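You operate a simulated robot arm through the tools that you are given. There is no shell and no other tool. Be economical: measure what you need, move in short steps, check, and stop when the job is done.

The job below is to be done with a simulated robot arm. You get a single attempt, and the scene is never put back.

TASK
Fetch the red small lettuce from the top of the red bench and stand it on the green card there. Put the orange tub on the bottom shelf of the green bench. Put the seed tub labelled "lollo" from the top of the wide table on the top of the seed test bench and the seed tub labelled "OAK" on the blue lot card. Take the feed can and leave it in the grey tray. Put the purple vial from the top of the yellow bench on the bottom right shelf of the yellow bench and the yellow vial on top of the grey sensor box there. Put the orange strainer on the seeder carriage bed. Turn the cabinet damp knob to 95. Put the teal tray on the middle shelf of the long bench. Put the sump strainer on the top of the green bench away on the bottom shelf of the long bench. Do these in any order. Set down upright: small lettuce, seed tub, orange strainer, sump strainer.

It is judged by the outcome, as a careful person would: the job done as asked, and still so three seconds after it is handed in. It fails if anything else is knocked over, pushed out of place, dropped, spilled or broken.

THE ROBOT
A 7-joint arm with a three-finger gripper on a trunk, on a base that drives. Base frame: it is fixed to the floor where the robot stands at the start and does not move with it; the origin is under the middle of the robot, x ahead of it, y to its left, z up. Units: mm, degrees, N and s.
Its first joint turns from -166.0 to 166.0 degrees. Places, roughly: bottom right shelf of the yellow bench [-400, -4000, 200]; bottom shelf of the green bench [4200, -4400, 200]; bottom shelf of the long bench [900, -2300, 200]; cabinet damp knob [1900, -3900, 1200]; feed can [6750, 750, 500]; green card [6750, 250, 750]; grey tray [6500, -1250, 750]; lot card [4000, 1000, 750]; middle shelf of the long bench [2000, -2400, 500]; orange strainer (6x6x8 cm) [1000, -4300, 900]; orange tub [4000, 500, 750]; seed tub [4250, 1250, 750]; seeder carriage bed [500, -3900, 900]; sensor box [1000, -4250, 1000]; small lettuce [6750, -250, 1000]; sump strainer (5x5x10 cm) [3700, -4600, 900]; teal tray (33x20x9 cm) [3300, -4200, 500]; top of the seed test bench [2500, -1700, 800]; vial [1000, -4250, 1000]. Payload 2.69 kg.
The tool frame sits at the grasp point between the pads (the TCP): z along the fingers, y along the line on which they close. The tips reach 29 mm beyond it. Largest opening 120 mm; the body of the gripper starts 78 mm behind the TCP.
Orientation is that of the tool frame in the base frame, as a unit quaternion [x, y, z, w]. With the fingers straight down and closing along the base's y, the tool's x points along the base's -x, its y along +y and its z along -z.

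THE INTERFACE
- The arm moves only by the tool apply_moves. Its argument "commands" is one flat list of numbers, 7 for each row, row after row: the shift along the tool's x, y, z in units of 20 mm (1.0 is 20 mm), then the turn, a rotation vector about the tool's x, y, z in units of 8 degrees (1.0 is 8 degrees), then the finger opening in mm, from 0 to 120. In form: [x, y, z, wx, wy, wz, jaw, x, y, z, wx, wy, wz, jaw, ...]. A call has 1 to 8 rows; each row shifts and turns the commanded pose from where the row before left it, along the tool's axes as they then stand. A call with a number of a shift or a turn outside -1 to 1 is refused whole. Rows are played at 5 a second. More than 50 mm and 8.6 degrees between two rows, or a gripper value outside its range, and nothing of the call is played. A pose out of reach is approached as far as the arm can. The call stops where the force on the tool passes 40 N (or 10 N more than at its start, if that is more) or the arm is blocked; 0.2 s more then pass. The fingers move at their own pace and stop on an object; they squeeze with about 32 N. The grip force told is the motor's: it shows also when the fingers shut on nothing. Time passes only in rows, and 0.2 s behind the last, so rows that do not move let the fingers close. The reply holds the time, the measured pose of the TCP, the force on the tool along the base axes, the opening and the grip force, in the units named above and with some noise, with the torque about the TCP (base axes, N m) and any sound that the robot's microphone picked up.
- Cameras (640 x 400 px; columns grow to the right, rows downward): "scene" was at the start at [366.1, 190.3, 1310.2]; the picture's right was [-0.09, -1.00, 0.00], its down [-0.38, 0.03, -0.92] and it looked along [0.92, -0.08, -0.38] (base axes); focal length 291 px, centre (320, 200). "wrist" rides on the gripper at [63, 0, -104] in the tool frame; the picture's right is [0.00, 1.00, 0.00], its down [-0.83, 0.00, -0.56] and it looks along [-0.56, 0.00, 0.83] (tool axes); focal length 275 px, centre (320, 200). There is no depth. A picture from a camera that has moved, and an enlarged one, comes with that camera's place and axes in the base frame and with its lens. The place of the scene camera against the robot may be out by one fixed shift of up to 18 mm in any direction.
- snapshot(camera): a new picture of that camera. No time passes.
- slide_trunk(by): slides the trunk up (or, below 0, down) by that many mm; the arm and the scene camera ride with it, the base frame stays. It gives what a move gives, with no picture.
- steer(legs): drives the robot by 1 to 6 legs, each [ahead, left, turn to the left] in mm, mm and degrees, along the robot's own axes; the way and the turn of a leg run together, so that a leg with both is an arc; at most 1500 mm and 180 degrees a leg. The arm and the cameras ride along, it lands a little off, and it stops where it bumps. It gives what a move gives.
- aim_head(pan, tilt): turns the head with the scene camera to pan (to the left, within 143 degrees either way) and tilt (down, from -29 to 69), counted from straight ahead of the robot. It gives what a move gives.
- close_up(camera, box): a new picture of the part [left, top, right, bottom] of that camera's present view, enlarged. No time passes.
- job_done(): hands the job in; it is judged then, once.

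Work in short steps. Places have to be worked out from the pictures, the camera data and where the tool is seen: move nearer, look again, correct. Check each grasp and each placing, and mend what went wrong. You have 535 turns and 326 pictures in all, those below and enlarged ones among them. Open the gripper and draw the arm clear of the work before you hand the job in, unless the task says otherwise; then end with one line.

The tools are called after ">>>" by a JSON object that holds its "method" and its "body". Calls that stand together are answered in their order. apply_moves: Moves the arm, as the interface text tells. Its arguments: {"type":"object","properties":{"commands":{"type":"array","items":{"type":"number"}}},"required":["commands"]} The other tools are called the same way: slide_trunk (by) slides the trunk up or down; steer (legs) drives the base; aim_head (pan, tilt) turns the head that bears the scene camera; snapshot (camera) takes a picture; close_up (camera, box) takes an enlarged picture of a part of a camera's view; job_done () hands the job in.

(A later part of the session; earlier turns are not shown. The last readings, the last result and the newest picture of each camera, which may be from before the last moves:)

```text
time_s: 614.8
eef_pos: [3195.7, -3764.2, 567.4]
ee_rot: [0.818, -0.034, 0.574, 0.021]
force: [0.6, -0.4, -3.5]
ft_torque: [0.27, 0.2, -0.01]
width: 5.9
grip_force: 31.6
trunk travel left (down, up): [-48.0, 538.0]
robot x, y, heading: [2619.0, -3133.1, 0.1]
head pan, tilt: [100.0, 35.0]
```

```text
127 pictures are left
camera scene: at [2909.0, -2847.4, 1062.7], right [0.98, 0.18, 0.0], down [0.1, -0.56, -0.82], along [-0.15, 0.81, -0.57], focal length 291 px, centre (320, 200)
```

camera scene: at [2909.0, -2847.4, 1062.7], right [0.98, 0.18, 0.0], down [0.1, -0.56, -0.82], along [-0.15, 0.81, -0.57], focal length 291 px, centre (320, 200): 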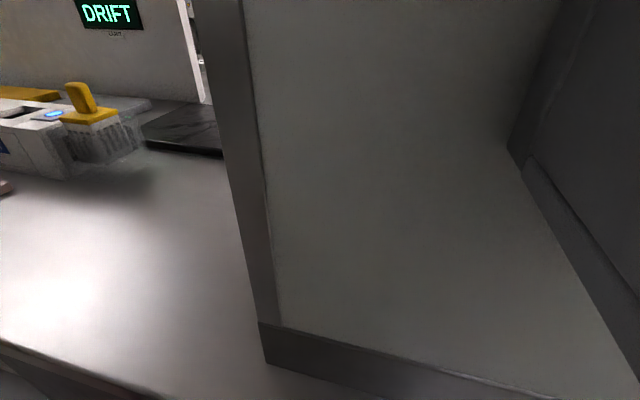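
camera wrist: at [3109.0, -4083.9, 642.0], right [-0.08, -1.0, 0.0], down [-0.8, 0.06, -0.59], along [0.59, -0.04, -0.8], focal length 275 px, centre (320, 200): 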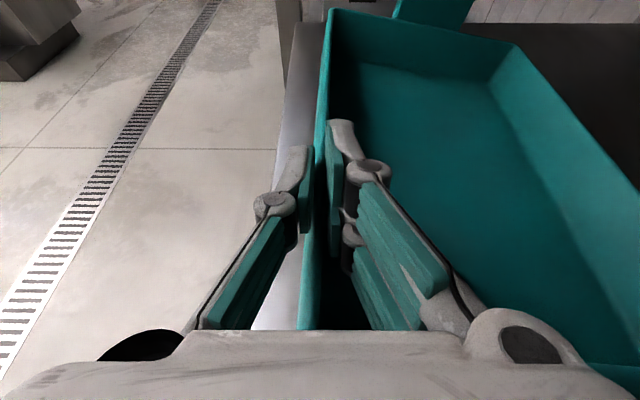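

Tray is out. Retract it toward the robot, raise it above bench height, then drive to the open area and turn around.

>>> {"method": "apply_moves", "body": {"commands": [0, -1, 0, 0, 0, 0, 0, 0, -1, 0, 0, 0, 0, 0, 0, -1, 0, 0, 0, 0, 0, 0, -1, 0, 0, 0, 0, 0, 0, -1, 0, 0, 0, 0, 0, 0, -1, 0, 0, 0, 0, 0]}}

>>> {"method": "slide_trunk", "body": {"by": 400}}

>>> {"method": "steer", "body": {"legs": [[1150, -150, 0]]}}

>>> {"method": "aim_head", "body": {"pan": 130, "tilt": 30}}

>>> {"method": "snapshot", "body": {"camera": "scene"}}

>>> {"method": "aim_head", "body": {"pan": -75, "tilt": 35}}

>>> {"method": "snapshot", "body": {"camera": "scene"}}

```text
time_s: 616.2
eef_pos: [3207.1, -3644.7, 568.2]
ee_rot: [0.817, -0.033, 0.575, 0.02]
force: [0.1, 0.3, -3.1]
ft_torque: [0.3, 0.19, -0.03]
width: 6.1
grip_force: 32.3
trunk travel left (down, up): [-48.0, 538.0]
robot x, y, heading: [2617.4, -3135.8, 0.4]
head pan, tilt: [100.0, 35.0]
```

```text
time_s: 620.0
eef_pos: [3206.6, -3646.2, 967.6]
ee_rot: [0.817, -0.033, 0.575, 0.021]
force: [-1.2, 0.6, -2.3]
ft_torque: [0.28, 0.21, -0.02]
width: 6.6
grip_force: 31.5
trunk travel left (down, up): [-448.0, 138.0]
robot x, y, heading: [2621.8, -3136.1, 0.2]
head pan, tilt: [100.0, 35.0]
```

```text
time_s: 626.0
eef_pos: [4380.9, -3794.4, 967.8]
ee_rot: [0.818, -0.036, 0.574, 0.023]
force: [0.3, 0.3, -3.4]
ft_torque: [0.28, 0.19, 0.02]
width: 6.4
grip_force: 31.8
trunk travel left (down, up): [-448.0, 138.0]
robot x, y, heading: [3789.1, -3281.8, 0.2]
head pan, tilt: [100.0, 35.0]
```

```text
time_s: 627.0
eef_pos: [4381.7, -3794.5, 967.8]
ee_rot: [0.818, -0.036, 0.574, 0.023]
force: [0.5, 0.3, -2.9]
ft_torque: [0.3, 0.21, 0.01]
width: 6.4
grip_force: 32.1
trunk travel left (down, up): [-448.0, 138.0]
robot x, y, heading: [3791.7, -3281.8, 0.0]
head pan, tilt: [130.0, 30.0]
```

```text
126 pictures are left
camera scene: at [3915.3, -3012.1, 1470.7], right [0.77, 0.64, 0.0], down [0.32, -0.38, -0.87], along [-0.56, 0.66, -0.5], focal length 291 px, centre (320, 200)
```

scene: 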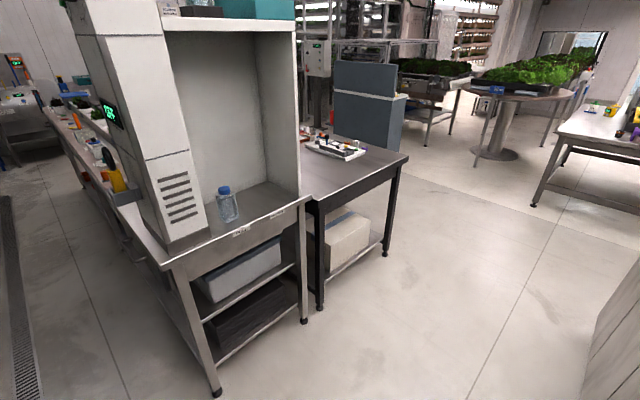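

```text
time_s: 630.0
eef_pos: [4381.6, -3794.8, 967.3]
ee_rot: [0.817, -0.036, 0.575, 0.023]
force: [0.3, -0.7, -2.6]
ft_torque: [0.25, 0.19, 0.0]
width: 6.7
grip_force: 32.6
trunk travel left (down, up): [-448.0, 138.0]
robot x, y, heading: [3794.4, -3282.5, -0.0]
head pan, tilt: [-75.0, 35.0]
```

```text
125 pictures are left
camera scene: at [3996.4, -3166.4, 1462.9], right [-0.97, -0.26, 0.0], down [-0.15, 0.55, -0.82], along [0.21, -0.79, -0.57], focal length 291 px, centre (320, 200)
```

scene: 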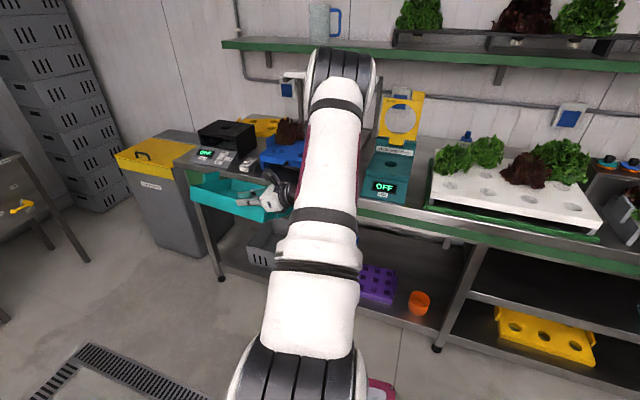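

The turning circle with the tray out is too wide. I raise fully, fold the arm closer, then turn.

>>> {"method": "slide_trunk", "body": {"by": 135}}

>>> {"method": "apply_moves", "body": {"commands": [0.245, -0.45, -0.94, 0, 0, 0, 0, 0.245, -0.45, -0.94, 0, 0, 0, 0, 0.245, -0.45, -0.94, 0, 0, 0, 0, 0.245, -0.45, -0.94, 0, 0, 0, 0, 0.245, -0.45, -0.94, 0, 0, 0, 0, 0.245, -0.45, -0.94, 0, 0, 0, 0]}}

>>> {"method": "apply_moves", "body": {"commands": [0.245, -0.45, -0.94, 0, 0, 0, 0, 0.245, -0.45, -0.94, 0, 0, 0, 0, 0.245, -0.45, -0.94, 0, 0, 0, 0, 0.245, -0.45, -0.94, 0, 0, 0, 0, 0.245, -0.45, -0.94, 0, 0, 0, 0, 0.245, -0.45, -0.94, 0, 0, 0, 0]}}

>>> {"method": "snapshot", "body": {"camera": "scene"}}

```text
time_s: 631.6
eef_pos: [4381.4, -3794.0, 1102.1]
ee_rot: [0.817, -0.035, 0.575, 0.022]
force: [0.3, -0.1, -3.6]
ft_torque: [0.26, 0.17, 0.0]
width: 6.5
grip_force: 31.9
trunk travel left (down, up): [-583.0, 3.0]
robot x, y, heading: [3790.3, -3278.2, 0.2]
head pan, tilt: [-75.0, 35.0]
```

```text
time_s: 633.0
eef_pos: [4289.0, -3734.8, 1169.7]
ee_rot: [0.817, -0.036, 0.575, 0.023]
force: [-0.3, -0.7, -2.9]
ft_torque: [0.22, 0.17, -0.01]
width: 7.0
grip_force: 32.2
trunk travel left (down, up): [-583.0, 3.0]
robot x, y, heading: [3793.0, -3279.7, 0.3]
head pan, tilt: [-75.0, 35.0]
```

```text
time_s: 634.4
eef_pos: [4198.7, -3673.1, 1233.8]
ee_rot: [0.817, -0.036, 0.575, 0.023]
force: [-0.7, -1.9, -3.7]
ft_torque: [0.24, 0.2, 0.03]
width: 6.5
grip_force: 32.0
trunk travel left (down, up): [-583.0, 3.0]
robot x, y, heading: [3794.8, -3277.9, 0.1]
head pan, tilt: [-75.0, 35.0]
```

```text
124 pictures are left
camera scene: at [3853.0, -3166.8, 1597.8], right [-0.97, -0.26, 0.0], down [-0.15, 0.55, -0.82], along [0.21, -0.79, -0.57], focal length 291 px, centre (320, 200)
```

scene: 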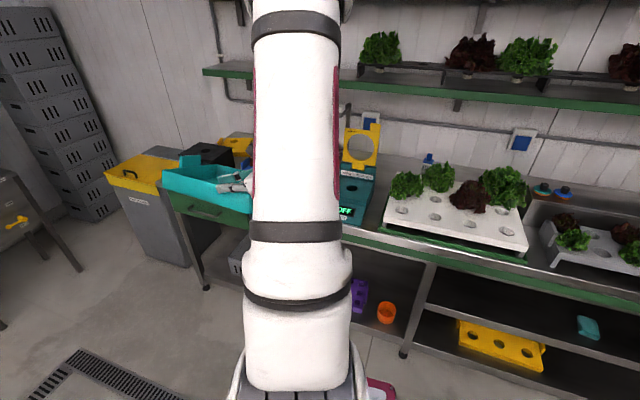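

Turn around (counter-clockwise) with the tray high, then look at the long bench's south face.

>>> {"method": "steer", "body": {"legs": [[0, 0, 90], [0, 0, 89.5]]}}

>>> {"method": "aim_head", "body": {"pan": -15, "tilt": 25}}

>>> {"method": "snapshot", "body": {"camera": "scene"}}

```text
time_s: 642.5
eef_pos: [3382.2, -2892.6, 1234.0]
ee_rot: [0.03, 0.817, 0.019, -0.575]
force: [0.3, 0.3, -3.3]
ft_torque: [-0.28, -0.17, -0.01]
width: 6.8
grip_force: 31.6
trunk travel left (down, up): [-583.0, 3.0]
robot x, y, heading: [3788.9, -3277.8, -179.1]
head pan, tilt: [-75.0, 35.0]
```

```text
time_s: 643.8
eef_pos: [3382.8, -2892.5, 1234.4]
ee_rot: [0.031, 0.818, 0.019, -0.574]
force: [-0.4, 0.1, -3.5]
ft_torque: [-0.26, -0.18, 0.0]
width: 6.6
grip_force: 32.1
trunk travel left (down, up): [-583.0, 3.0]
robot x, y, heading: [3794.9, -3283.2, -178.8]
head pan, tilt: [-15.0, 25.0]
```

```text
123 pictures are left
camera scene: at [3688.5, -3439.1, 1613.5], right [0.24, 0.97, 0.0], down [0.41, -0.1, -0.91], along [-0.88, 0.22, -0.42], focal length 291 px, centre (320, 200)
```

scene: 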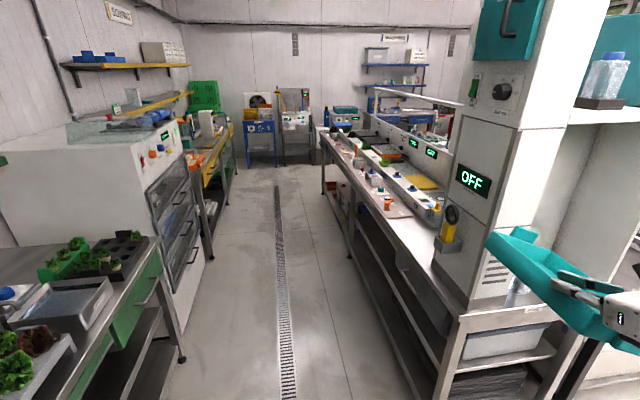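

I zoom on the long bench's shelves.

>>> {"method": "close_up", "body": {"camera": "scene", "box": [310, 120, 500, 400]}}

```text
1.43 times, centred on (405, 260) of scene
camera zoom: at [3688.5, -3439.1, 1613.5], right [0.24, 0.97, 0.0], down [0.41, -0.1, -0.91], along [-0.88, 0.22, -0.42], focal length 415 px, centre (199, 114)
```

zoom: 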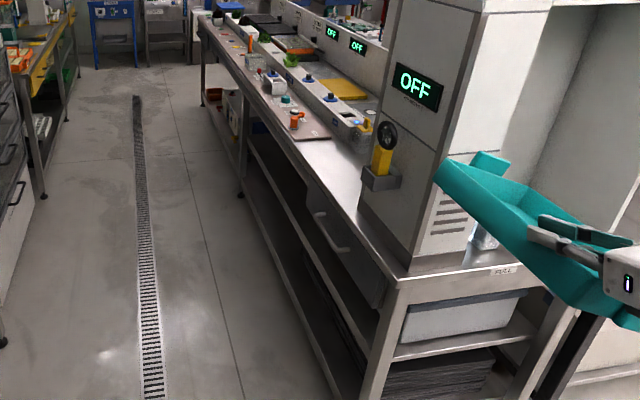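

Middle shelf runs along the bench's south side west of the drawer. Strafe south first, then drive west beside it.

>>> {"method": "steer", "body": {"legs": [[0, 230, -1.2], [1180, 0, 0]]}}

>>> {"method": "aim_head", "body": {"pan": -50, "tilt": 40}}

>>> {"method": "snapshot", "body": {"camera": "scene"}}

>>> {"method": "aim_head", "body": {"pan": -105, "tilt": 40}}

>>> {"method": "snapshot", "body": {"camera": "scene"}}

```text
time_s: 651.1
eef_pos: [2178.0, -3135.5, 1234.2]
ee_rot: [0.025, 0.817, 0.015, -0.575]
force: [-0.1, 0.4, -3.3]
ft_torque: [-0.26, -0.21, -0.03]
width: 6.5
grip_force: 32.1
trunk travel left (down, up): [-583.0, 3.0]
robot x, y, heading: [2593.0, -3517.3, -178.1]
head pan, tilt: [-15.0, 25.0]
```

```text
time_s: 652.2
eef_pos: [2178.0, -3135.0, 1234.0]
ee_rot: [0.025, 0.818, 0.015, -0.574]
force: [0.3, -0.2, -3.3]
ft_torque: [-0.29, -0.2, -0.05]
width: 6.7
grip_force: 31.8
trunk travel left (down, up): [-583.0, 3.0]
robot x, y, heading: [2596.3, -3517.1, -178.4]
head pan, tilt: [-50.0, 40.0]
```

```text
121 pictures are left
camera scene: at [2524.2, -3636.7, 1590.2], right [0.75, 0.66, 0.0], down [0.43, -0.48, -0.77], along [-0.51, 0.57, -0.64], focal length 291 px, centre (320, 200)
```

scene: 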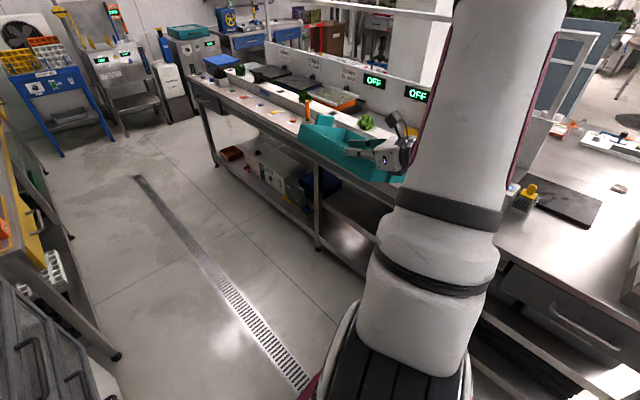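

```text
time_s: 653.4
eef_pos: [2177.8, -3136.1, 1233.9]
ee_rot: [0.025, 0.818, 0.016, -0.575]
force: [0.3, -0.2, -2.3]
ft_torque: [-0.31, -0.2, 0.0]
width: 6.6
grip_force: 31.8
trunk travel left (down, up): [-583.0, 3.0]
robot x, y, heading: [2591.5, -3517.9, -178.2]
head pan, tilt: [-105.0, 40.0]
```

```text
120 pictures are left
camera scene: at [2600.4, -3617.5, 1590.2], right [0.97, -0.23, 0.0], down [-0.15, -0.63, -0.77], along [0.18, 0.75, -0.64], focal length 291 px, centre (320, 200)
```

scene: 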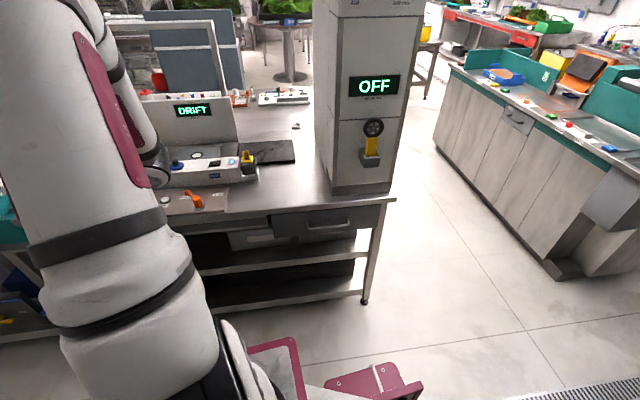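

Lower the trunk to bring the tray down to shelf height in front of the bench.

>>> {"method": "slide_trunk", "body": {"by": -400}}

>>> {"method": "slide_trunk", "body": {"by": -135}}

>>> {"method": "snapshot", "body": {"camera": "wrist"}}

>>> {"method": "aim_head", "body": {"pan": -75, "tilt": 30}}

>>> {"method": "snapshot", "body": {"camera": "scene"}}

```text
time_s: 657.2
eef_pos: [2178.6, -3135.9, 835.3]
ee_rot: [0.025, 0.817, 0.015, -0.575]
force: [0.0, -0.6, -3.4]
ft_torque: [-0.28, -0.2, -0.02]
width: 6.5
grip_force: 31.7
trunk travel left (down, up): [-183.0, 403.0]
robot x, y, heading: [2592.9, -3519.6, -178.6]
head pan, tilt: [-105.0, 40.0]
```

```text
time_s: 658.9
eef_pos: [2178.8, -3136.3, 698.8]
ee_rot: [0.024, 0.818, 0.014, -0.574]
force: [-0.4, -0.6, -3.5]
ft_torque: [-0.31, -0.21, 0.04]
width: 6.8
grip_force: 32.1
trunk travel left (down, up): [-48.0, 538.0]
robot x, y, heading: [2592.4, -3520.7, -178.4]
head pan, tilt: [-105.0, 40.0]
```

```text
119 pictures are left
camera wrist: at [2254.9, -3139.6, 792.8], right [0.06, 1.0, 0.0], down [0.8, -0.04, -0.59], along [-0.59, 0.03, -0.8], focal length 275 px, centre (320, 200)
```

wrist: 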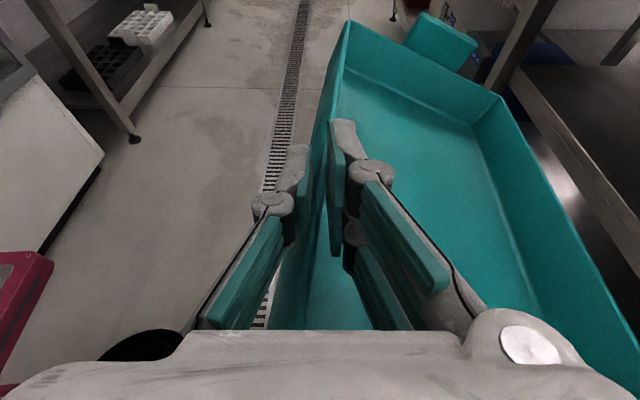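

```text
time_s: 659.8
eef_pos: [2178.9, -3136.0, 699.0]
ee_rot: [0.026, 0.818, 0.015, -0.575]
force: [1.3, -0.2, -3.6]
ft_torque: [-0.26, -0.18, 0.0]
width: 6.9
grip_force: 31.5
trunk travel left (down, up): [-48.0, 538.0]
robot x, y, heading: [2592.2, -3517.2, -178.6]
head pan, tilt: [-75.0, 30.0]
```

```text
118 pictures are left
camera scene: at [2283.0, -3621.2, 1070.5], right [0.96, 0.29, 0.0], down [0.14, -0.48, -0.87], along [-0.25, 0.83, -0.5], focal length 291 px, centre (320, 200)
```

scene: 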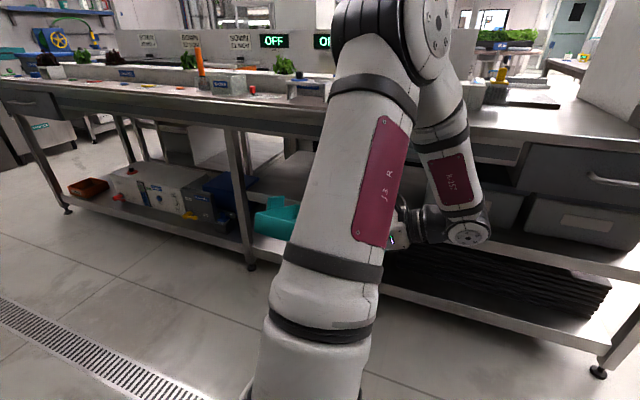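

The tray sags at the back (~24°) since only the wall's top is gripped. I pitch the tool up 8°, lower to z≈625, and extend toward the shelf.

>>> {"method": "apply_moves", "body": {"commands": [0, 0, 0, 0, 1, 0, 0, -0.9, 0, 0.2, 0, 0, 0, 0, -0.9, 0, 0.2, 0, 0, 0, 0, -0.9, 0, 0.2, 0, 0, 0, 0, -0.9, 0, 0.2, 0, 0, 0, 0]}}

>>> {"method": "apply_moves", "body": {"commands": [0, 1, 0, 0, 0, 0, 0, 0, 1, 0, 0, 0, 0, 0, 0, 1, 0, 0, 0, 0, 0, 0, 1, 0, 0, 0, 0, 0, 0, 1, 0, 0, 0, 0, 0, 0, 1, 0, 0, 0, 0, 0, 0, 1, 0, 0, 0, 0, 0]}}

>>> {"method": "snapshot", "body": {"camera": "wrist"}}

>>> {"method": "snapshot", "body": {"camera": "scene"}}

```text
time_s: 661.0
eef_pos: [2176.8, -3137.2, 625.5]
ee_rot: [0.023, 0.776, 0.016, -0.631]
force: [0.2, 0.0, -4.0]
ft_torque: [-0.3, -0.23, -0.01]
width: 6.8
grip_force: 32.4
trunk travel left (down, up): [-48.0, 538.0]
robot x, y, heading: [2593.2, -3518.8, -178.4]
head pan, tilt: [-75.0, 30.0]
```

```text
time_s: 662.6
eef_pos: [2184.9, -2995.3, 624.7]
ee_rot: [0.023, 0.776, 0.015, -0.63]
force: [0.2, 0.6, -2.9]
ft_torque: [-0.27, -0.22, 0.0]
width: 6.9
grip_force: 31.9
trunk travel left (down, up): [-48.0, 538.0]
robot x, y, heading: [2592.8, -3520.3, -178.5]
head pan, tilt: [-75.0, 30.0]
```

```text
117 pictures are left
camera wrist: at [2273.9, -3000.4, 707.1], right [0.06, 1.0, 0.0], down [0.71, -0.04, -0.7], along [-0.7, 0.04, -0.71], focal length 275 px, centre (320, 200)
```

wrist: 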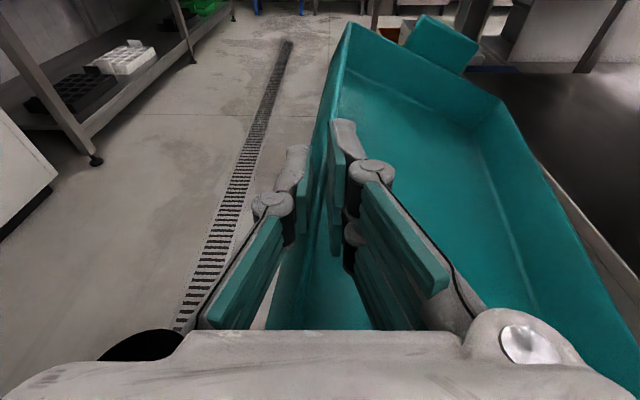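

```text
116 pictures are left
camera scene: at [2283.0, -3621.3, 1070.5], right [0.96, 0.29, 0.0], down [0.14, -0.48, -0.87], along [-0.25, 0.83, -0.5], focal length 291 px, centre (320, 200)
```

scene: 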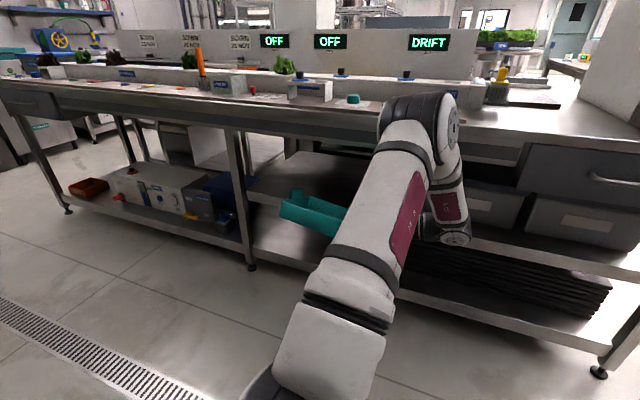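

Continue extending 160 mm; then I'll strafe in.

>>> {"method": "apply_moves", "body": {"commands": [0, 1, 0, 0, 0, 0, 0, 0, 1, 0, 0, 0, 0, 0, 0, 1, 0, 0, 0, 0, 0, 0, 1, 0, 0, 0, 0, 0, 0, 1, 0, 0, 0, 0, 0, 0, 1, 0, 0, 0, 0, 0, 0, 1, 0, 0, 0, 0, 0, 0, 1, 0, 0, 0, 0, 0]}}

>>> {"method": "snapshot", "body": {"camera": "wrist"}}

>>> {"method": "snapshot", "body": {"camera": "scene"}}

```text
time_s: 664.4
eef_pos: [2194.2, -2835.6, 625.1]
ee_rot: [0.023, 0.775, 0.016, -0.631]
force: [0.2, -0.4, -2.5]
ft_torque: [-0.28, -0.22, 0.0]
width: 7.0
grip_force: 32.1
trunk travel left (down, up): [-48.0, 538.0]
robot x, y, heading: [2597.0, -3517.8, -178.2]
head pan, tilt: [-75.0, 30.0]
```

```text
115 pictures are left
camera wrist: at [2283.2, -2839.6, 707.1], right [0.06, 1.0, 0.0], down [0.71, -0.04, -0.7], along [-0.7, 0.04, -0.71], focal length 275 px, centre (320, 200)
```

wrist: 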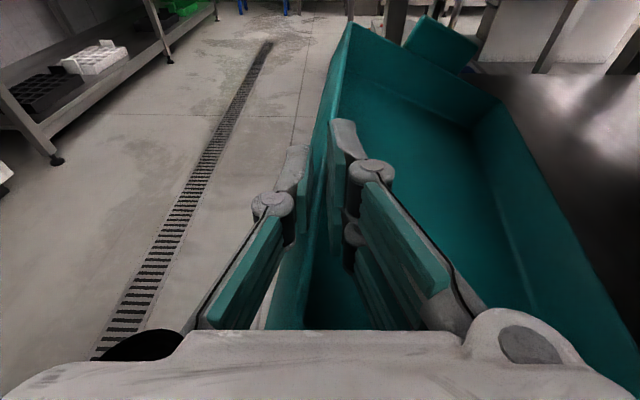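

```text
114 pictures are left
camera scene: at [2283.0, -3621.2, 1070.5], right [0.96, 0.29, 0.0], down [0.14, -0.48, -0.87], along [-0.25, 0.83, -0.5], focal length 291 px, centre (320, 200)
```

scene: 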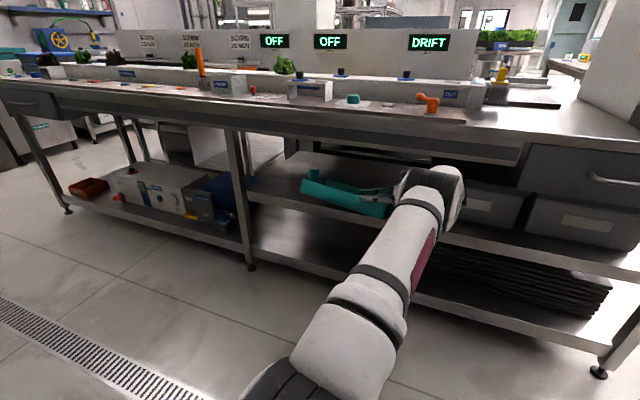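

The tray is entering over the shelf. Grey boxes stand to the east, so I shift 150 mm west, then strafe in 190 mm.

>>> {"method": "steer", "body": {"legs": [[150, 0, 0]]}}

>>> {"method": "steer", "body": {"legs": [[0, -120, 0]]}}

>>> {"method": "snapshot", "body": {"camera": "wrist"}}

>>> {"method": "snapshot", "body": {"camera": "scene"}}

```text
time_s: 665.8
eef_pos: [2043.7, -2840.0, 625.3]
ee_rot: [0.024, 0.776, 0.017, -0.63]
force: [-0.2, 1.2, -2.5]
ft_torque: [-0.3, -0.22, 0.02]
width: 6.7
grip_force: 31.7
trunk travel left (down, up): [-48.0, 538.0]
robot x, y, heading: [2439.1, -3522.3, -178.1]
head pan, tilt: [-75.0, 30.0]
```

```text
time_s: 667.0
eef_pos: [2038.5, -2718.2, 624.5]
ee_rot: [0.024, 0.776, 0.016, -0.63]
force: [0.4, 0.0, -3.6]
ft_torque: [-0.29, -0.21, -0.03]
width: 6.6
grip_force: 31.9
trunk travel left (down, up): [-48.0, 538.0]
robot x, y, heading: [2436.3, -3401.3, -178.2]
head pan, tilt: [-75.0, 30.0]
```

```text
113 pictures are left
camera wrist: at [2128.0, -2723.1, 706.9], right [0.06, 1.0, 0.0], down [0.71, -0.04, -0.7], along [-0.7, 0.04, -0.71], focal length 275 px, centre (320, 200)
```

wrist: 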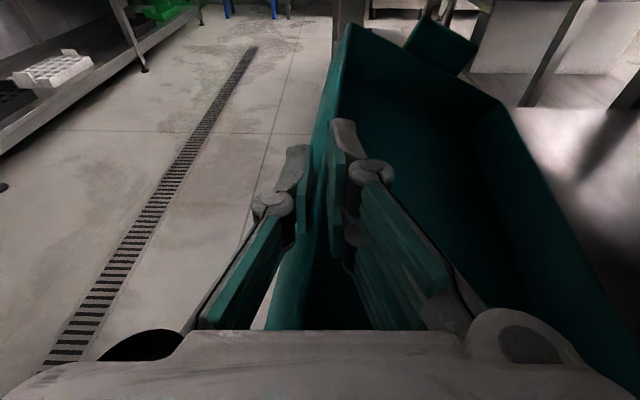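

```text
112 pictures are left
camera scene: at [2128.4, -3504.5, 1070.5], right [0.96, 0.29, 0.0], down [0.14, -0.48, -0.87], along [-0.25, 0.83, -0.5], focal length 291 px, centre (320, 200)
```

scene: 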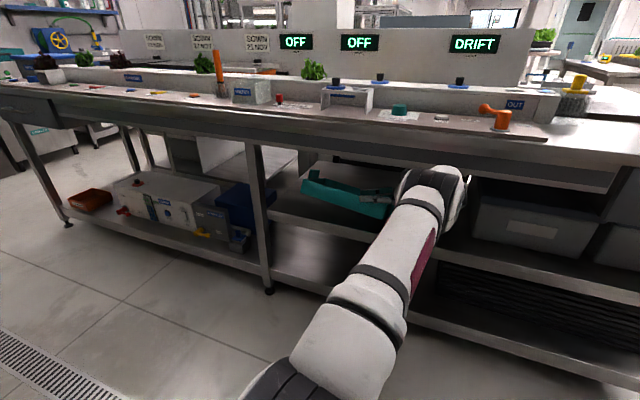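

Continue 90 mm in, then check.

>>> {"method": "steer", "body": {"legs": [[0, -90, 0]]}}

>>> {"method": "snapshot", "body": {"camera": "wrist"}}

>>> {"method": "snapshot", "body": {"camera": "scene"}}

```text
time_s: 668.1
eef_pos: [2037.0, -2629.0, 624.1]
ee_rot: [0.023, 0.776, 0.016, -0.63]
force: [-0.6, -0.2, -3.5]
ft_torque: [-0.3, -0.23, -0.02]
width: 6.7
grip_force: 32.0
trunk travel left (down, up): [-48.0, 538.0]
robot x, y, heading: [2433.4, -3314.4, -178.3]
head pan, tilt: [-75.0, 30.0]
```

```text
111 pictures are left
camera wrist: at [2125.8, -2634.0, 706.9], right [0.06, 1.0, 0.0], down [0.71, -0.04, -0.7], along [-0.7, 0.04, -0.71], focal length 275 px, centre (320, 200)
```

wrist: 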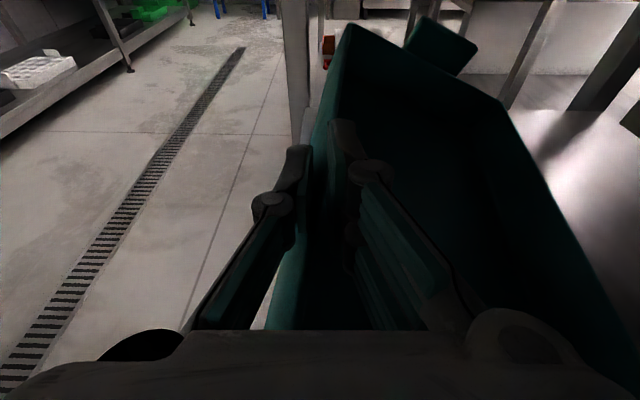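

```text
110 pictures are left
camera scene: at [2125.8, -3415.4, 1070.5], right [0.96, 0.29, 0.0], down [0.14, -0.48, -0.87], along [-0.25, 0.83, -0.5], focal length 291 px, centre (320, 200)
```

scene: 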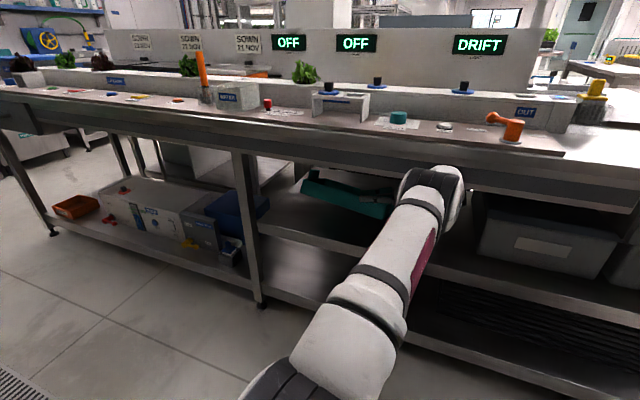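

Another 30 mm in, then lower until the tray rests.

>>> {"method": "steer", "body": {"legs": [[0, -32, 0]]}}

>>> {"method": "apply_moves", "body": {"commands": [-0.98, 0, 0.21, 0, 0, 0, 0, -0.98, 0, 0.21, 0, 0, 0, 0]}}

>>> {"method": "apply_moves", "body": {"commands": [-0.49, 0, 0.1, 0, 0, 0, 0, -0.49, 0, 0.1, 0, 0, 0, 0, -0.49, 0, 0.1, 0, 0, 0, 0, -0.49, 0, 0.1, 0, 0, 0, 0]}}

>>> {"method": "snapshot", "body": {"camera": "wrist"}}

>>> {"method": "snapshot", "body": {"camera": "scene"}}

```text
time_s: 669.0
eef_pos: [2035.9, -2598.6, 624.0]
ee_rot: [0.023, 0.775, 0.016, -0.631]
force: [-0.7, -0.2, -3.4]
ft_torque: [-0.32, -0.23, -0.03]
width: 6.6
grip_force: 31.7
trunk travel left (down, up): [-48.0, 538.0]
robot x, y, heading: [2434.8, -3282.7, -178.3]
head pan, tilt: [-75.0, 30.0]
```

```text
time_s: 669.6
eef_pos: [2034.4, -2600.1, 584.5]
ee_rot: [0.023, 0.776, 0.015, -0.63]
force: [-0.9, 1.1, -3.4]
ft_torque: [-0.25, -0.24, -0.01]
width: 6.6
grip_force: 31.9
trunk travel left (down, up): [-48.0, 538.0]
robot x, y, heading: [2436.7, -3281.2, -178.2]
head pan, tilt: [-75.0, 30.0]
```

```text
time_s: 670.6
eef_pos: [2035.9, -2599.1, 545.3]
ee_rot: [0.023, 0.776, 0.015, -0.63]
force: [0.4, -0.6, -2.1]
ft_torque: [-0.2, -0.29, -0.01]
width: 5.9
grip_force: 32.1
trunk travel left (down, up): [-48.0, 538.0]
robot x, y, heading: [2439.0, -3281.8, -178.0]
head pan, tilt: [-75.0, 30.0]
```

```text
109 pictures are left
camera wrist: at [2124.5, -2603.1, 627.5], right [0.05, 1.0, 0.0], down [0.71, -0.04, -0.7], along [-0.7, 0.04, -0.71], focal length 275 px, centre (320, 200)
```

wrist: 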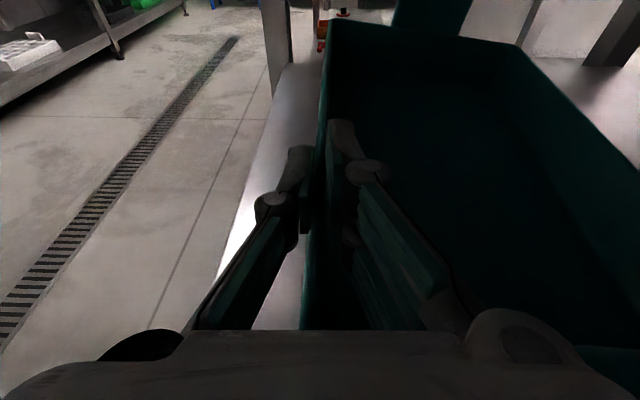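

```text
108 pictures are left
camera scene: at [2125.0, -3383.9, 1070.5], right [0.96, 0.29, 0.0], down [0.14, -0.48, -0.87], along [-0.25, 0.83, -0.5], focal length 291 px, centre (320, 200)
```

scene: 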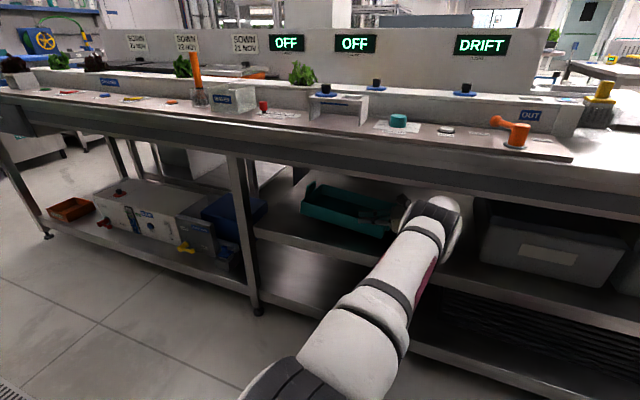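

Tray is levelling on the shelf. Lower the last ~25 mm.

>>> {"method": "apply_moves", "body": {"commands": [-0.4, 0, 0.08, 0, 0, 0, 0, -0.4, 0, 0.08, 0, 0, 0, 0, -0.3, 0, 0.06, 0, 0, 0, 0]}}

>>> {"method": "apply_moves", "body": {"commands": [-0.2, 0, 0.04, 0, 0, 0, 0, -0.2, 0, 0.04, 0, 0, 0, 0]}}

>>> {"method": "snapshot", "body": {"camera": "wrist"}}

```text
time_s: 671.4
eef_pos: [2035.9, -2597.6, 522.5]
ee_rot: [0.023, 0.776, 0.017, -0.631]
force: [-0.5, -2.4, 5.0]
ft_torque: [0.18, -0.83, -0.05]
width: 5.9
grip_force: 32.6
trunk travel left (down, up): [-48.0, 538.0]
robot x, y, heading: [2437.4, -3282.2, -178.5]
head pan, tilt: [-75.0, 30.0]
```

```text
time_s: 672.0
eef_pos: [2035.0, -2597.4, 521.0]
ee_rot: [0.018, 0.773, 0.019, -0.633]
force: [-0.3, 1.3, 9.4]
ft_torque: [0.36, -1.14, 0.03]
width: 5.7
grip_force: 31.6
trunk travel left (down, up): [-48.0, 538.0]
robot x, y, heading: [2434.3, -3282.0, -178.6]
head pan, tilt: [-75.0, 30.0]
stopped in row 2: the force on the tool passed its limit at 41 N (the readings are from after the stop); the commanded pose is now the measured one
```

```text
107 pictures are left
camera wrist: at [2124.8, -2601.9, 602.7], right [0.05, 1.0, 0.01], down [0.71, -0.03, -0.7], along [-0.7, 0.05, -0.71], focal length 275 px, centre (320, 200)
```

wrist: 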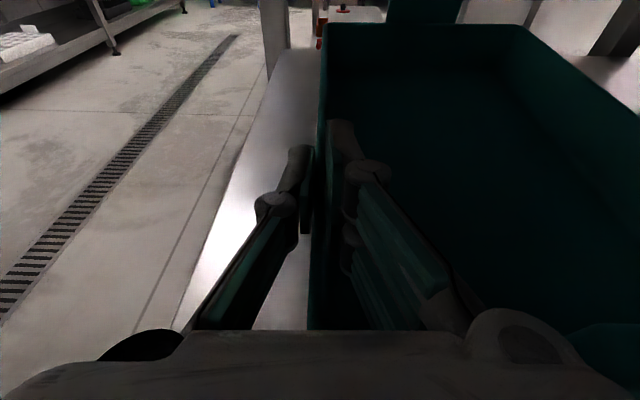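

Tray is flat on the shelf. Release and lift out.

>>> {"method": "apply_moves", "body": {"commands": [0, 0, 0, 0, 0, 0, 30, 0, 0, 0, 0, 0, 0, 60, 0, 0, 0, 0, 0, 0, 60, 0.9, 0, -0.2, 0, 0, 0, 60, 0.98, 0, -0.21, 0, 0, 0, 60, 0.98, 0, -0.21, 0, 0, 0, 60, 0.98, 0, -0.21, 0, 0, 0, 60]}}

>>> {"method": "snapshot", "body": {"camera": "wrist"}}

>>> {"method": "steer", "body": {"legs": [[0, 220, 0]]}}

>>> {"method": "snapshot", "body": {"camera": "scene"}}

```text
time_s: 673.6
eef_pos: [2037.0, -2596.7, 597.3]
ee_rot: [0.02, 0.774, 0.018, -0.633]
force: [-0.2, -0.3, -1.0]
ft_torque: [0.02, 0.0, 0.03]
width: 60.0
grip_force: 0.0
trunk travel left (down, up): [-48.0, 538.0]
robot x, y, heading: [2439.0, -3281.9, -178.3]
head pan, tilt: [-75.0, 30.0]
```

```text
106 pictures are left
camera wrist: at [2125.8, -2601.9, 680.1], right [0.05, 1.0, 0.01], down [0.71, -0.03, -0.7], along [-0.7, 0.04, -0.71], focal length 275 px, centre (320, 200)
```

wrist: 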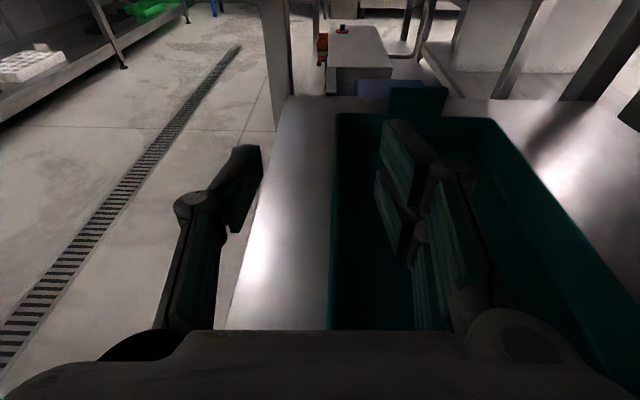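

```text
time_s: 675.4
eef_pos: [2044.8, -2820.9, 599.6]
ee_rot: [0.02, 0.774, 0.018, -0.633]
force: [0.1, -0.8, -0.4]
ft_torque: [-0.03, 0.01, 0.02]
width: 60.0
grip_force: 0.1
trunk travel left (down, up): [-48.0, 538.0]
robot x, y, heading: [2443.6, -3503.8, -178.5]
head pan, tilt: [-75.0, 30.0]
```

```text
105 pictures are left
camera scene: at [2131.3, -3608.2, 1070.5], right [0.96, 0.29, 0.0], down [0.14, -0.48, -0.87], along [-0.25, 0.83, -0.5], focal length 291 px, centre (320, 200)
```

scene: 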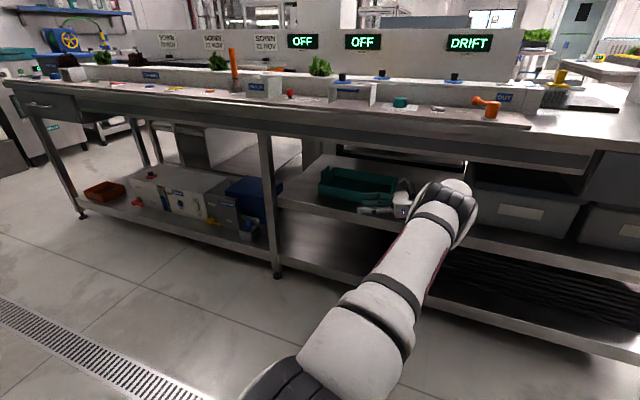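

Teal tray is on the middle shelf. Next the sump strainer (blue, at the back of the green bench ≈(3674,−4560)). Retract the arm and return the tool to pointing down.

>>> {"method": "apply_moves", "body": {"commands": [0, -1, 0, 0, 0, 0, 60, 0, -1, 0, 0, 0, 0, 60, 0, -1, 0, 0, 0, 0, 60, 0, -1, 0, 0, 0, 0, 60, 0, -1, 0, 0, 0, 0, 60, 0, -1, 0, 0, 0, 0, 60, 0, -1, 0, 0, 0, 0, 60, 0, -1, 0, 0, 0, 0, 60]}}

>>> {"method": "slide_trunk", "body": {"by": 300}}

>>> {"method": "apply_moves", "body": {"commands": [0, 0, 0, 0, -1, 0, 60, 0, 0, 0, 0, -1, 0, 60, 0, 0, 0, 0, -1, 0, 60, 0, 0, 0, 0, -1, 0, 60, 0, 0, 0, 0, -1, 0, 60, 0, 0, 0, 0, -1, 0, 60, 0, 0, 0, 0, -1, 0, 60, 0, 0, 0, 0, -1, 0, 60]}}

>>> {"method": "apply_moves", "body": {"commands": [0, 0, 0, 0, -1, 0, 60, 0, 0, 0, 0, -0.7, 0, 60]}}

```text
time_s: 677.2
eef_pos: [2032.2, -2980.1, 598.2]
ee_rot: [0.021, 0.774, 0.02, -0.633]
force: [0.4, 0.2, 0.5]
ft_torque: [-0.02, -0.01, -0.01]
width: 59.9
grip_force: 0.0
trunk travel left (down, up): [-48.0, 538.0]
robot x, y, heading: [2439.3, -3504.5, -178.2]
head pan, tilt: [-75.0, 30.0]
```

```text
time_s: 680.2
eef_pos: [2035.0, -2980.5, 897.6]
ee_rot: [0.02, 0.774, 0.019, -0.632]
force: [-0.4, 0.3, -0.2]
ft_torque: [-0.01, 0.01, 0.03]
width: 60.1
grip_force: 0.1
trunk travel left (down, up): [-348.0, 238.0]
robot x, y, heading: [2439.8, -3505.1, -178.3]
head pan, tilt: [-75.0, 30.0]
```

```text
time_s: 682.0
eef_pos: [2036.4, -2981.1, 897.3]
ee_rot: [0.029, 0.992, 0.006, -0.124]
force: [-0.1, -0.5, -0.2]
ft_torque: [0.03, 0.07, -0.02]
width: 60.0
grip_force: 0.1
trunk travel left (down, up): [-348.0, 238.0]
robot x, y, heading: [2443.7, -3502.9, -178.2]
head pan, tilt: [-75.0, 30.0]
```

```text
time_s: 682.6
eef_pos: [2035.9, -2979.9, 898.7]
ee_rot: [0.028, 1.0, 0.002, -0.007]
force: [-0.2, 0.6, 0.1]
ft_torque: [-0.04, 0.05, 0.0]
width: 60.2
grip_force: 0.1
trunk travel left (down, up): [-348.0, 238.0]
robot x, y, heading: [2445.5, -3505.5, -178.4]
head pan, tilt: [-75.0, 30.0]
```

The cabinet with the damp knob is right here on my left; look at it.

>>> {"method": "aim_head", "body": {"pan": 60, "tilt": 10}}

>>> {"method": "snapshot", "body": {"camera": "scene"}}

```text
time_s: 684.7
eef_pos: [2034.7, -2980.7, 898.1]
ee_rot: [0.027, 1.0, 0.002, -0.008]
force: [0.8, 0.1, 0.0]
ft_torque: [-0.03, 0.01, -0.01]
width: 59.9
grip_force: 0.0
trunk travel left (down, up): [-348.0, 238.0]
robot x, y, heading: [2447.8, -3508.9, -178.4]
head pan, tilt: [60.0, 10.0]
```

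```text
104 pictures are left
camera scene: at [2178.5, -3774.8, 1403.0], right [-0.88, 0.48, 0.0], down [0.08, 0.15, -0.98], along [-0.47, -0.87, -0.17], focal length 291 px, centre (320, 200)
```

scene: 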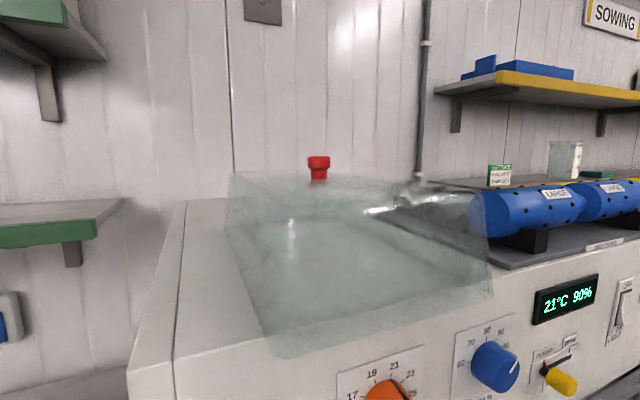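

Blue damp dial beside the display "21°C 90%". Close-up.

>>> {"method": "aim_head", "body": {"pan": 60, "tilt": 35}}

>>> {"method": "close_up", "body": {"camera": "scene", "box": [320, 120, 640, 320]}}

```text
time_s: 685.6
eef_pos: [2034.4, -2980.9, 898.8]
ee_rot: [0.028, 1.0, 0.002, -0.009]
force: [0.2, 0.1, 0.4]
ft_torque: [0.01, -0.01, 0.0]
width: 60.2
grip_force: 0.0
trunk travel left (down, up): [-348.0, 238.0]
robot x, y, heading: [2439.1, -3502.9, -178.4]
head pan, tilt: [60.0, 35.0]
```

```text
2.00 times, centred on (480, 220) of scene
camera zoom: at [2180.9, -3770.5, 1363.0], right [-0.88, 0.48, 0.0], down [0.27, 0.5, -0.82], along [-0.39, -0.72, -0.57], focal length 581 px, centre (0, 160)
```

zoom: 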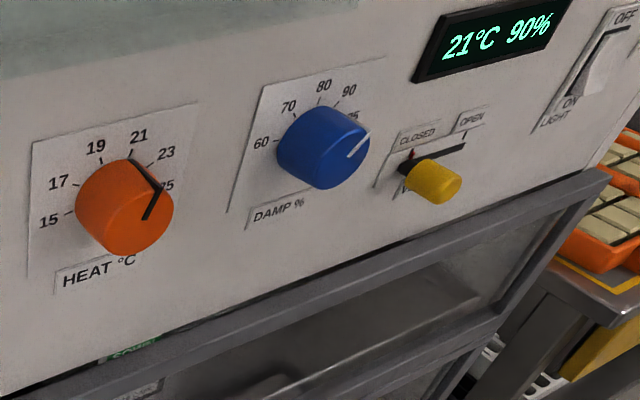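

The pointer is at 90; it needs a small clockwise turn to 95. I'll do that later from the proper side. First go east, turn around to heading 0, and rotate the wrist for the sump strainer.

>>> {"method": "apply_moves", "body": {"commands": [0, 0, 0, 0, 0, 1, 100, 0, 0, 0, 0, 0, 1, 100, 0, 0, 0, 0, 0, 1, 100, 0, 0, 0, 0, 0, 1, 100, 0, 0, 0, 0, 0, 1, 100, 0, 0, 0, 0, 0, 1, 100]}}

>>> {"method": "apply_moves", "body": {"commands": [0, 0, 0, 0, 0, 1, 100, 0, 0, 0, 0, 0, 1, 100, 0, 0, 0, 0, 0, 1, 100, 0, 0, 0, 0, 0, 1, 100, 0, 0, 0, 0, 0, 1, 100, 0, 0, 0, 0, 0, 0.25, 100]}}

>>> {"method": "steer", "body": {"legs": [[-1350, -100, -1.6], [0, 0, -90], [0, 0, -90]]}}

```text
time_s: 687.0
eef_pos: [2035.9, -2981.1, 898.2]
ee_rot: [0.432, 0.902, -0.002, -0.008]
force: [-0.6, 0.3, 0.2]
ft_torque: [0.0, 0.0, 0.01]
width: 100.1
grip_force: 0.1
trunk travel left (down, up): [-348.0, 238.0]
robot x, y, heading: [2440.4, -3507.0, -178.3]
head pan, tilt: [60.0, 35.0]
```

```text
time_s: 688.4
eef_pos: [2035.5, -2980.5, 898.7]
ee_rot: [0.727, 0.687, -0.004, -0.007]
force: [0.7, 0.1, 0.9]
ft_torque: [-0.01, 0.0, -0.01]
width: 99.9
grip_force: 0.2
trunk travel left (down, up): [-348.0, 238.0]
robot x, y, heading: [2441.8, -3504.0, -178.3]
head pan, tilt: [60.0, 35.0]
```

```text
time_s: 692.9
eef_pos: [2914.2, -2893.5, 898.4]
ee_rot: [0.725, 0.689, -0.009, -0.01]
force: [-1.4, -0.8, -2.0]
ft_torque: [0.0, -0.11, 0.01]
width: 100.2
grip_force: 0.1
trunk travel left (down, up): [-348.0, 238.0]
robot x, y, heading: [3321.0, -3421.1, -179.5]
head pan, tilt: [60.0, 35.0]
stopped in leg 1: the force on the tool passed its limit at 72 N (the readings are from after the stop); the commanded pose is now the measured one
```

The arm touched something on the long bench's column while backing up. Look at it.

>>> {"method": "aim_head", "body": {"pan": -80, "tilt": 25}}

>>> {"method": "snapshot", "body": {"camera": "scene"}}

>>> {"method": "snapshot", "body": {"camera": "wrist"}}

```text
time_s: 695.1
eef_pos: [2914.2, -2893.4, 897.7]
ee_rot: [0.725, 0.689, -0.009, -0.009]
force: [-2.8, -0.1, 0.4]
ft_torque: [0.06, -0.42, 0.18]
width: 100.1
grip_force: 0.1
trunk travel left (down, up): [-348.0, 238.0]
robot x, y, heading: [3320.3, -3425.8, -179.3]
head pan, tilt: [-80.0, 25.0]
```

```text
102 pictures are left
camera scene: at [3082.1, -3517.6, 1378.6], right [0.98, 0.18, 0.0], down [0.08, -0.42, -0.91], along [-0.17, 0.89, -0.42], focal length 291 px, centre (320, 200)
```

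scene: 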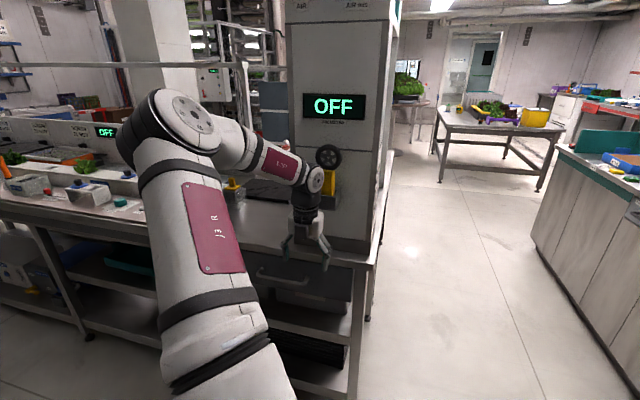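

```text
101 pictures are left
camera wrist: at [2919.9, -2830.4, 1001.3], right [1.0, -0.05, -0.03], down [-0.02, -0.83, 0.56], along [-0.05, -0.55, -0.83], focal length 275 px, centre (320, 200)
```

wrist: 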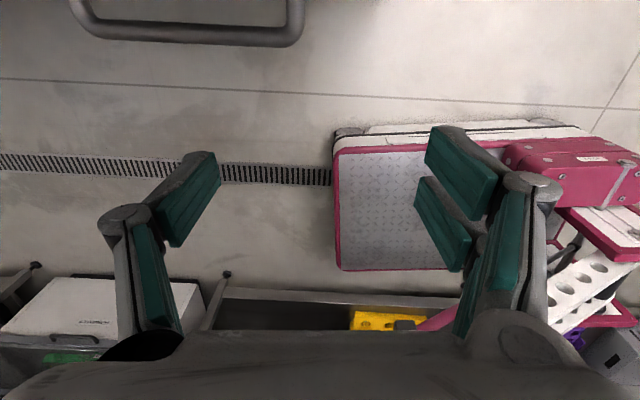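

Move away south and inspect the column's wheel/yellow part.

>>> {"method": "steer", "body": {"legs": [[100, 60, 0], [0, 150, 0]]}}

>>> {"method": "close_up", "body": {"camera": "scene", "box": [250, 60, 450, 240]}}

```text
time_s: 697.3
eef_pos: [2817.9, -3102.1, 897.4]
ee_rot: [0.725, 0.688, -0.008, -0.01]
force: [0.6, -0.2, -0.1]
ft_torque: [0.02, -0.01, 0.03]
width: 99.8
grip_force: 0.1
trunk travel left (down, up): [-348.0, 238.0]
robot x, y, heading: [3224.3, -3632.3, -179.4]
head pan, tilt: [-80.0, 25.0]
```

```text
2.22 times, centred on (350, 150) of scene
camera zoom: at [2983.9, -3726.6, 1378.7], right [0.98, 0.18, 0.0], down [0.08, -0.42, -0.91], along [-0.17, 0.89, -0.42], focal length 646 px, centre (253, 311)
```

zoom: 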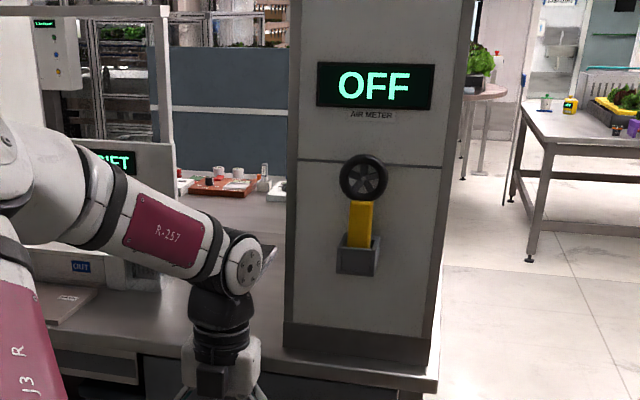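

The air meter is still in its holder — intact. Continue east with more clearance, then turn to heading 0.

>>> {"method": "steer", "body": {"legs": [[-600, 0, 0], [0, -320, 0], [0, 0, -90], [0, 0, -90]]}}

>>> {"method": "aim_head", "body": {"pan": -75, "tilt": 25}}

>>> {"method": "snapshot", "body": {"camera": "scene"}}

```text
time_s: 710.0
eef_pos: [4246.0, -3841.0, 898.2]
ee_rot: [-0.694, 0.72, -0.01, 0.009]
force: [-0.3, -0.6, 0.3]
ft_torque: [-0.02, 0.0, 0.01]
width: 99.9
grip_force: 0.1
trunk travel left (down, up): [-348.0, 238.0]
robot x, y, heading: [3828.6, -3311.5, 1.5]
head pan, tilt: [-80.0, 25.0]
```

```text
time_s: 710.7
eef_pos: [4245.5, -3840.7, 898.1]
ee_rot: [-0.694, 0.72, -0.009, 0.009]
force: [0.6, 0.0, 0.1]
ft_torque: [-0.01, 0.01, 0.0]
width: 99.9
grip_force: 0.1
trunk travel left (down, up): [-348.0, 238.0]
robot x, y, heading: [3831.7, -3314.2, 1.4]
head pan, tilt: [-75.0, 25.0]
```

```text
99 pictures are left
camera scene: at [4095.3, -3200.2, 1378.7], right [-0.96, -0.28, 0.0], down [-0.12, 0.41, -0.91], along [0.26, -0.87, -0.42], focal length 291 px, centre (320, 200)
```

scene: 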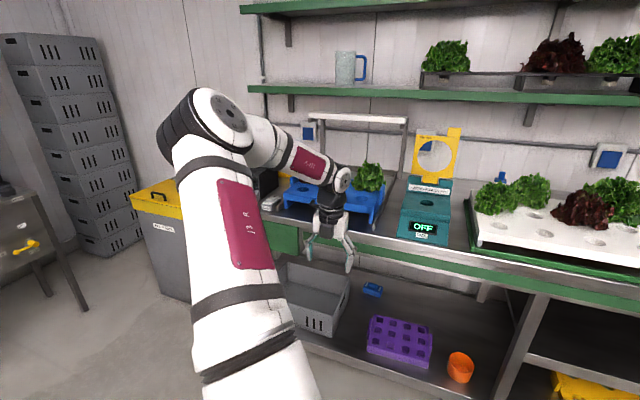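

Close-up of the strainer behind the lettuce board.

>>> {"method": "close_up", "body": {"camera": "scene", "box": [440, 140, 600, 240]}}

```text
4.00 times, centred on (520, 190) of scene
camera zoom: at [4095.3, -3200.2, 1378.7], right [-0.96, -0.28, 0.0], down [-0.12, 0.41, -0.91], along [0.26, -0.87, -0.42], focal length 1162 px, centre (-480, 240)
```

zoom: 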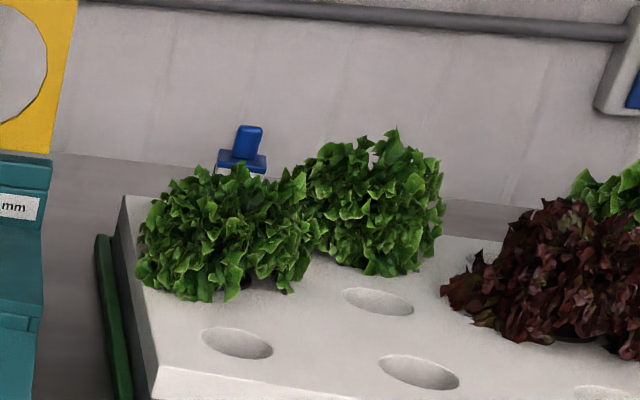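

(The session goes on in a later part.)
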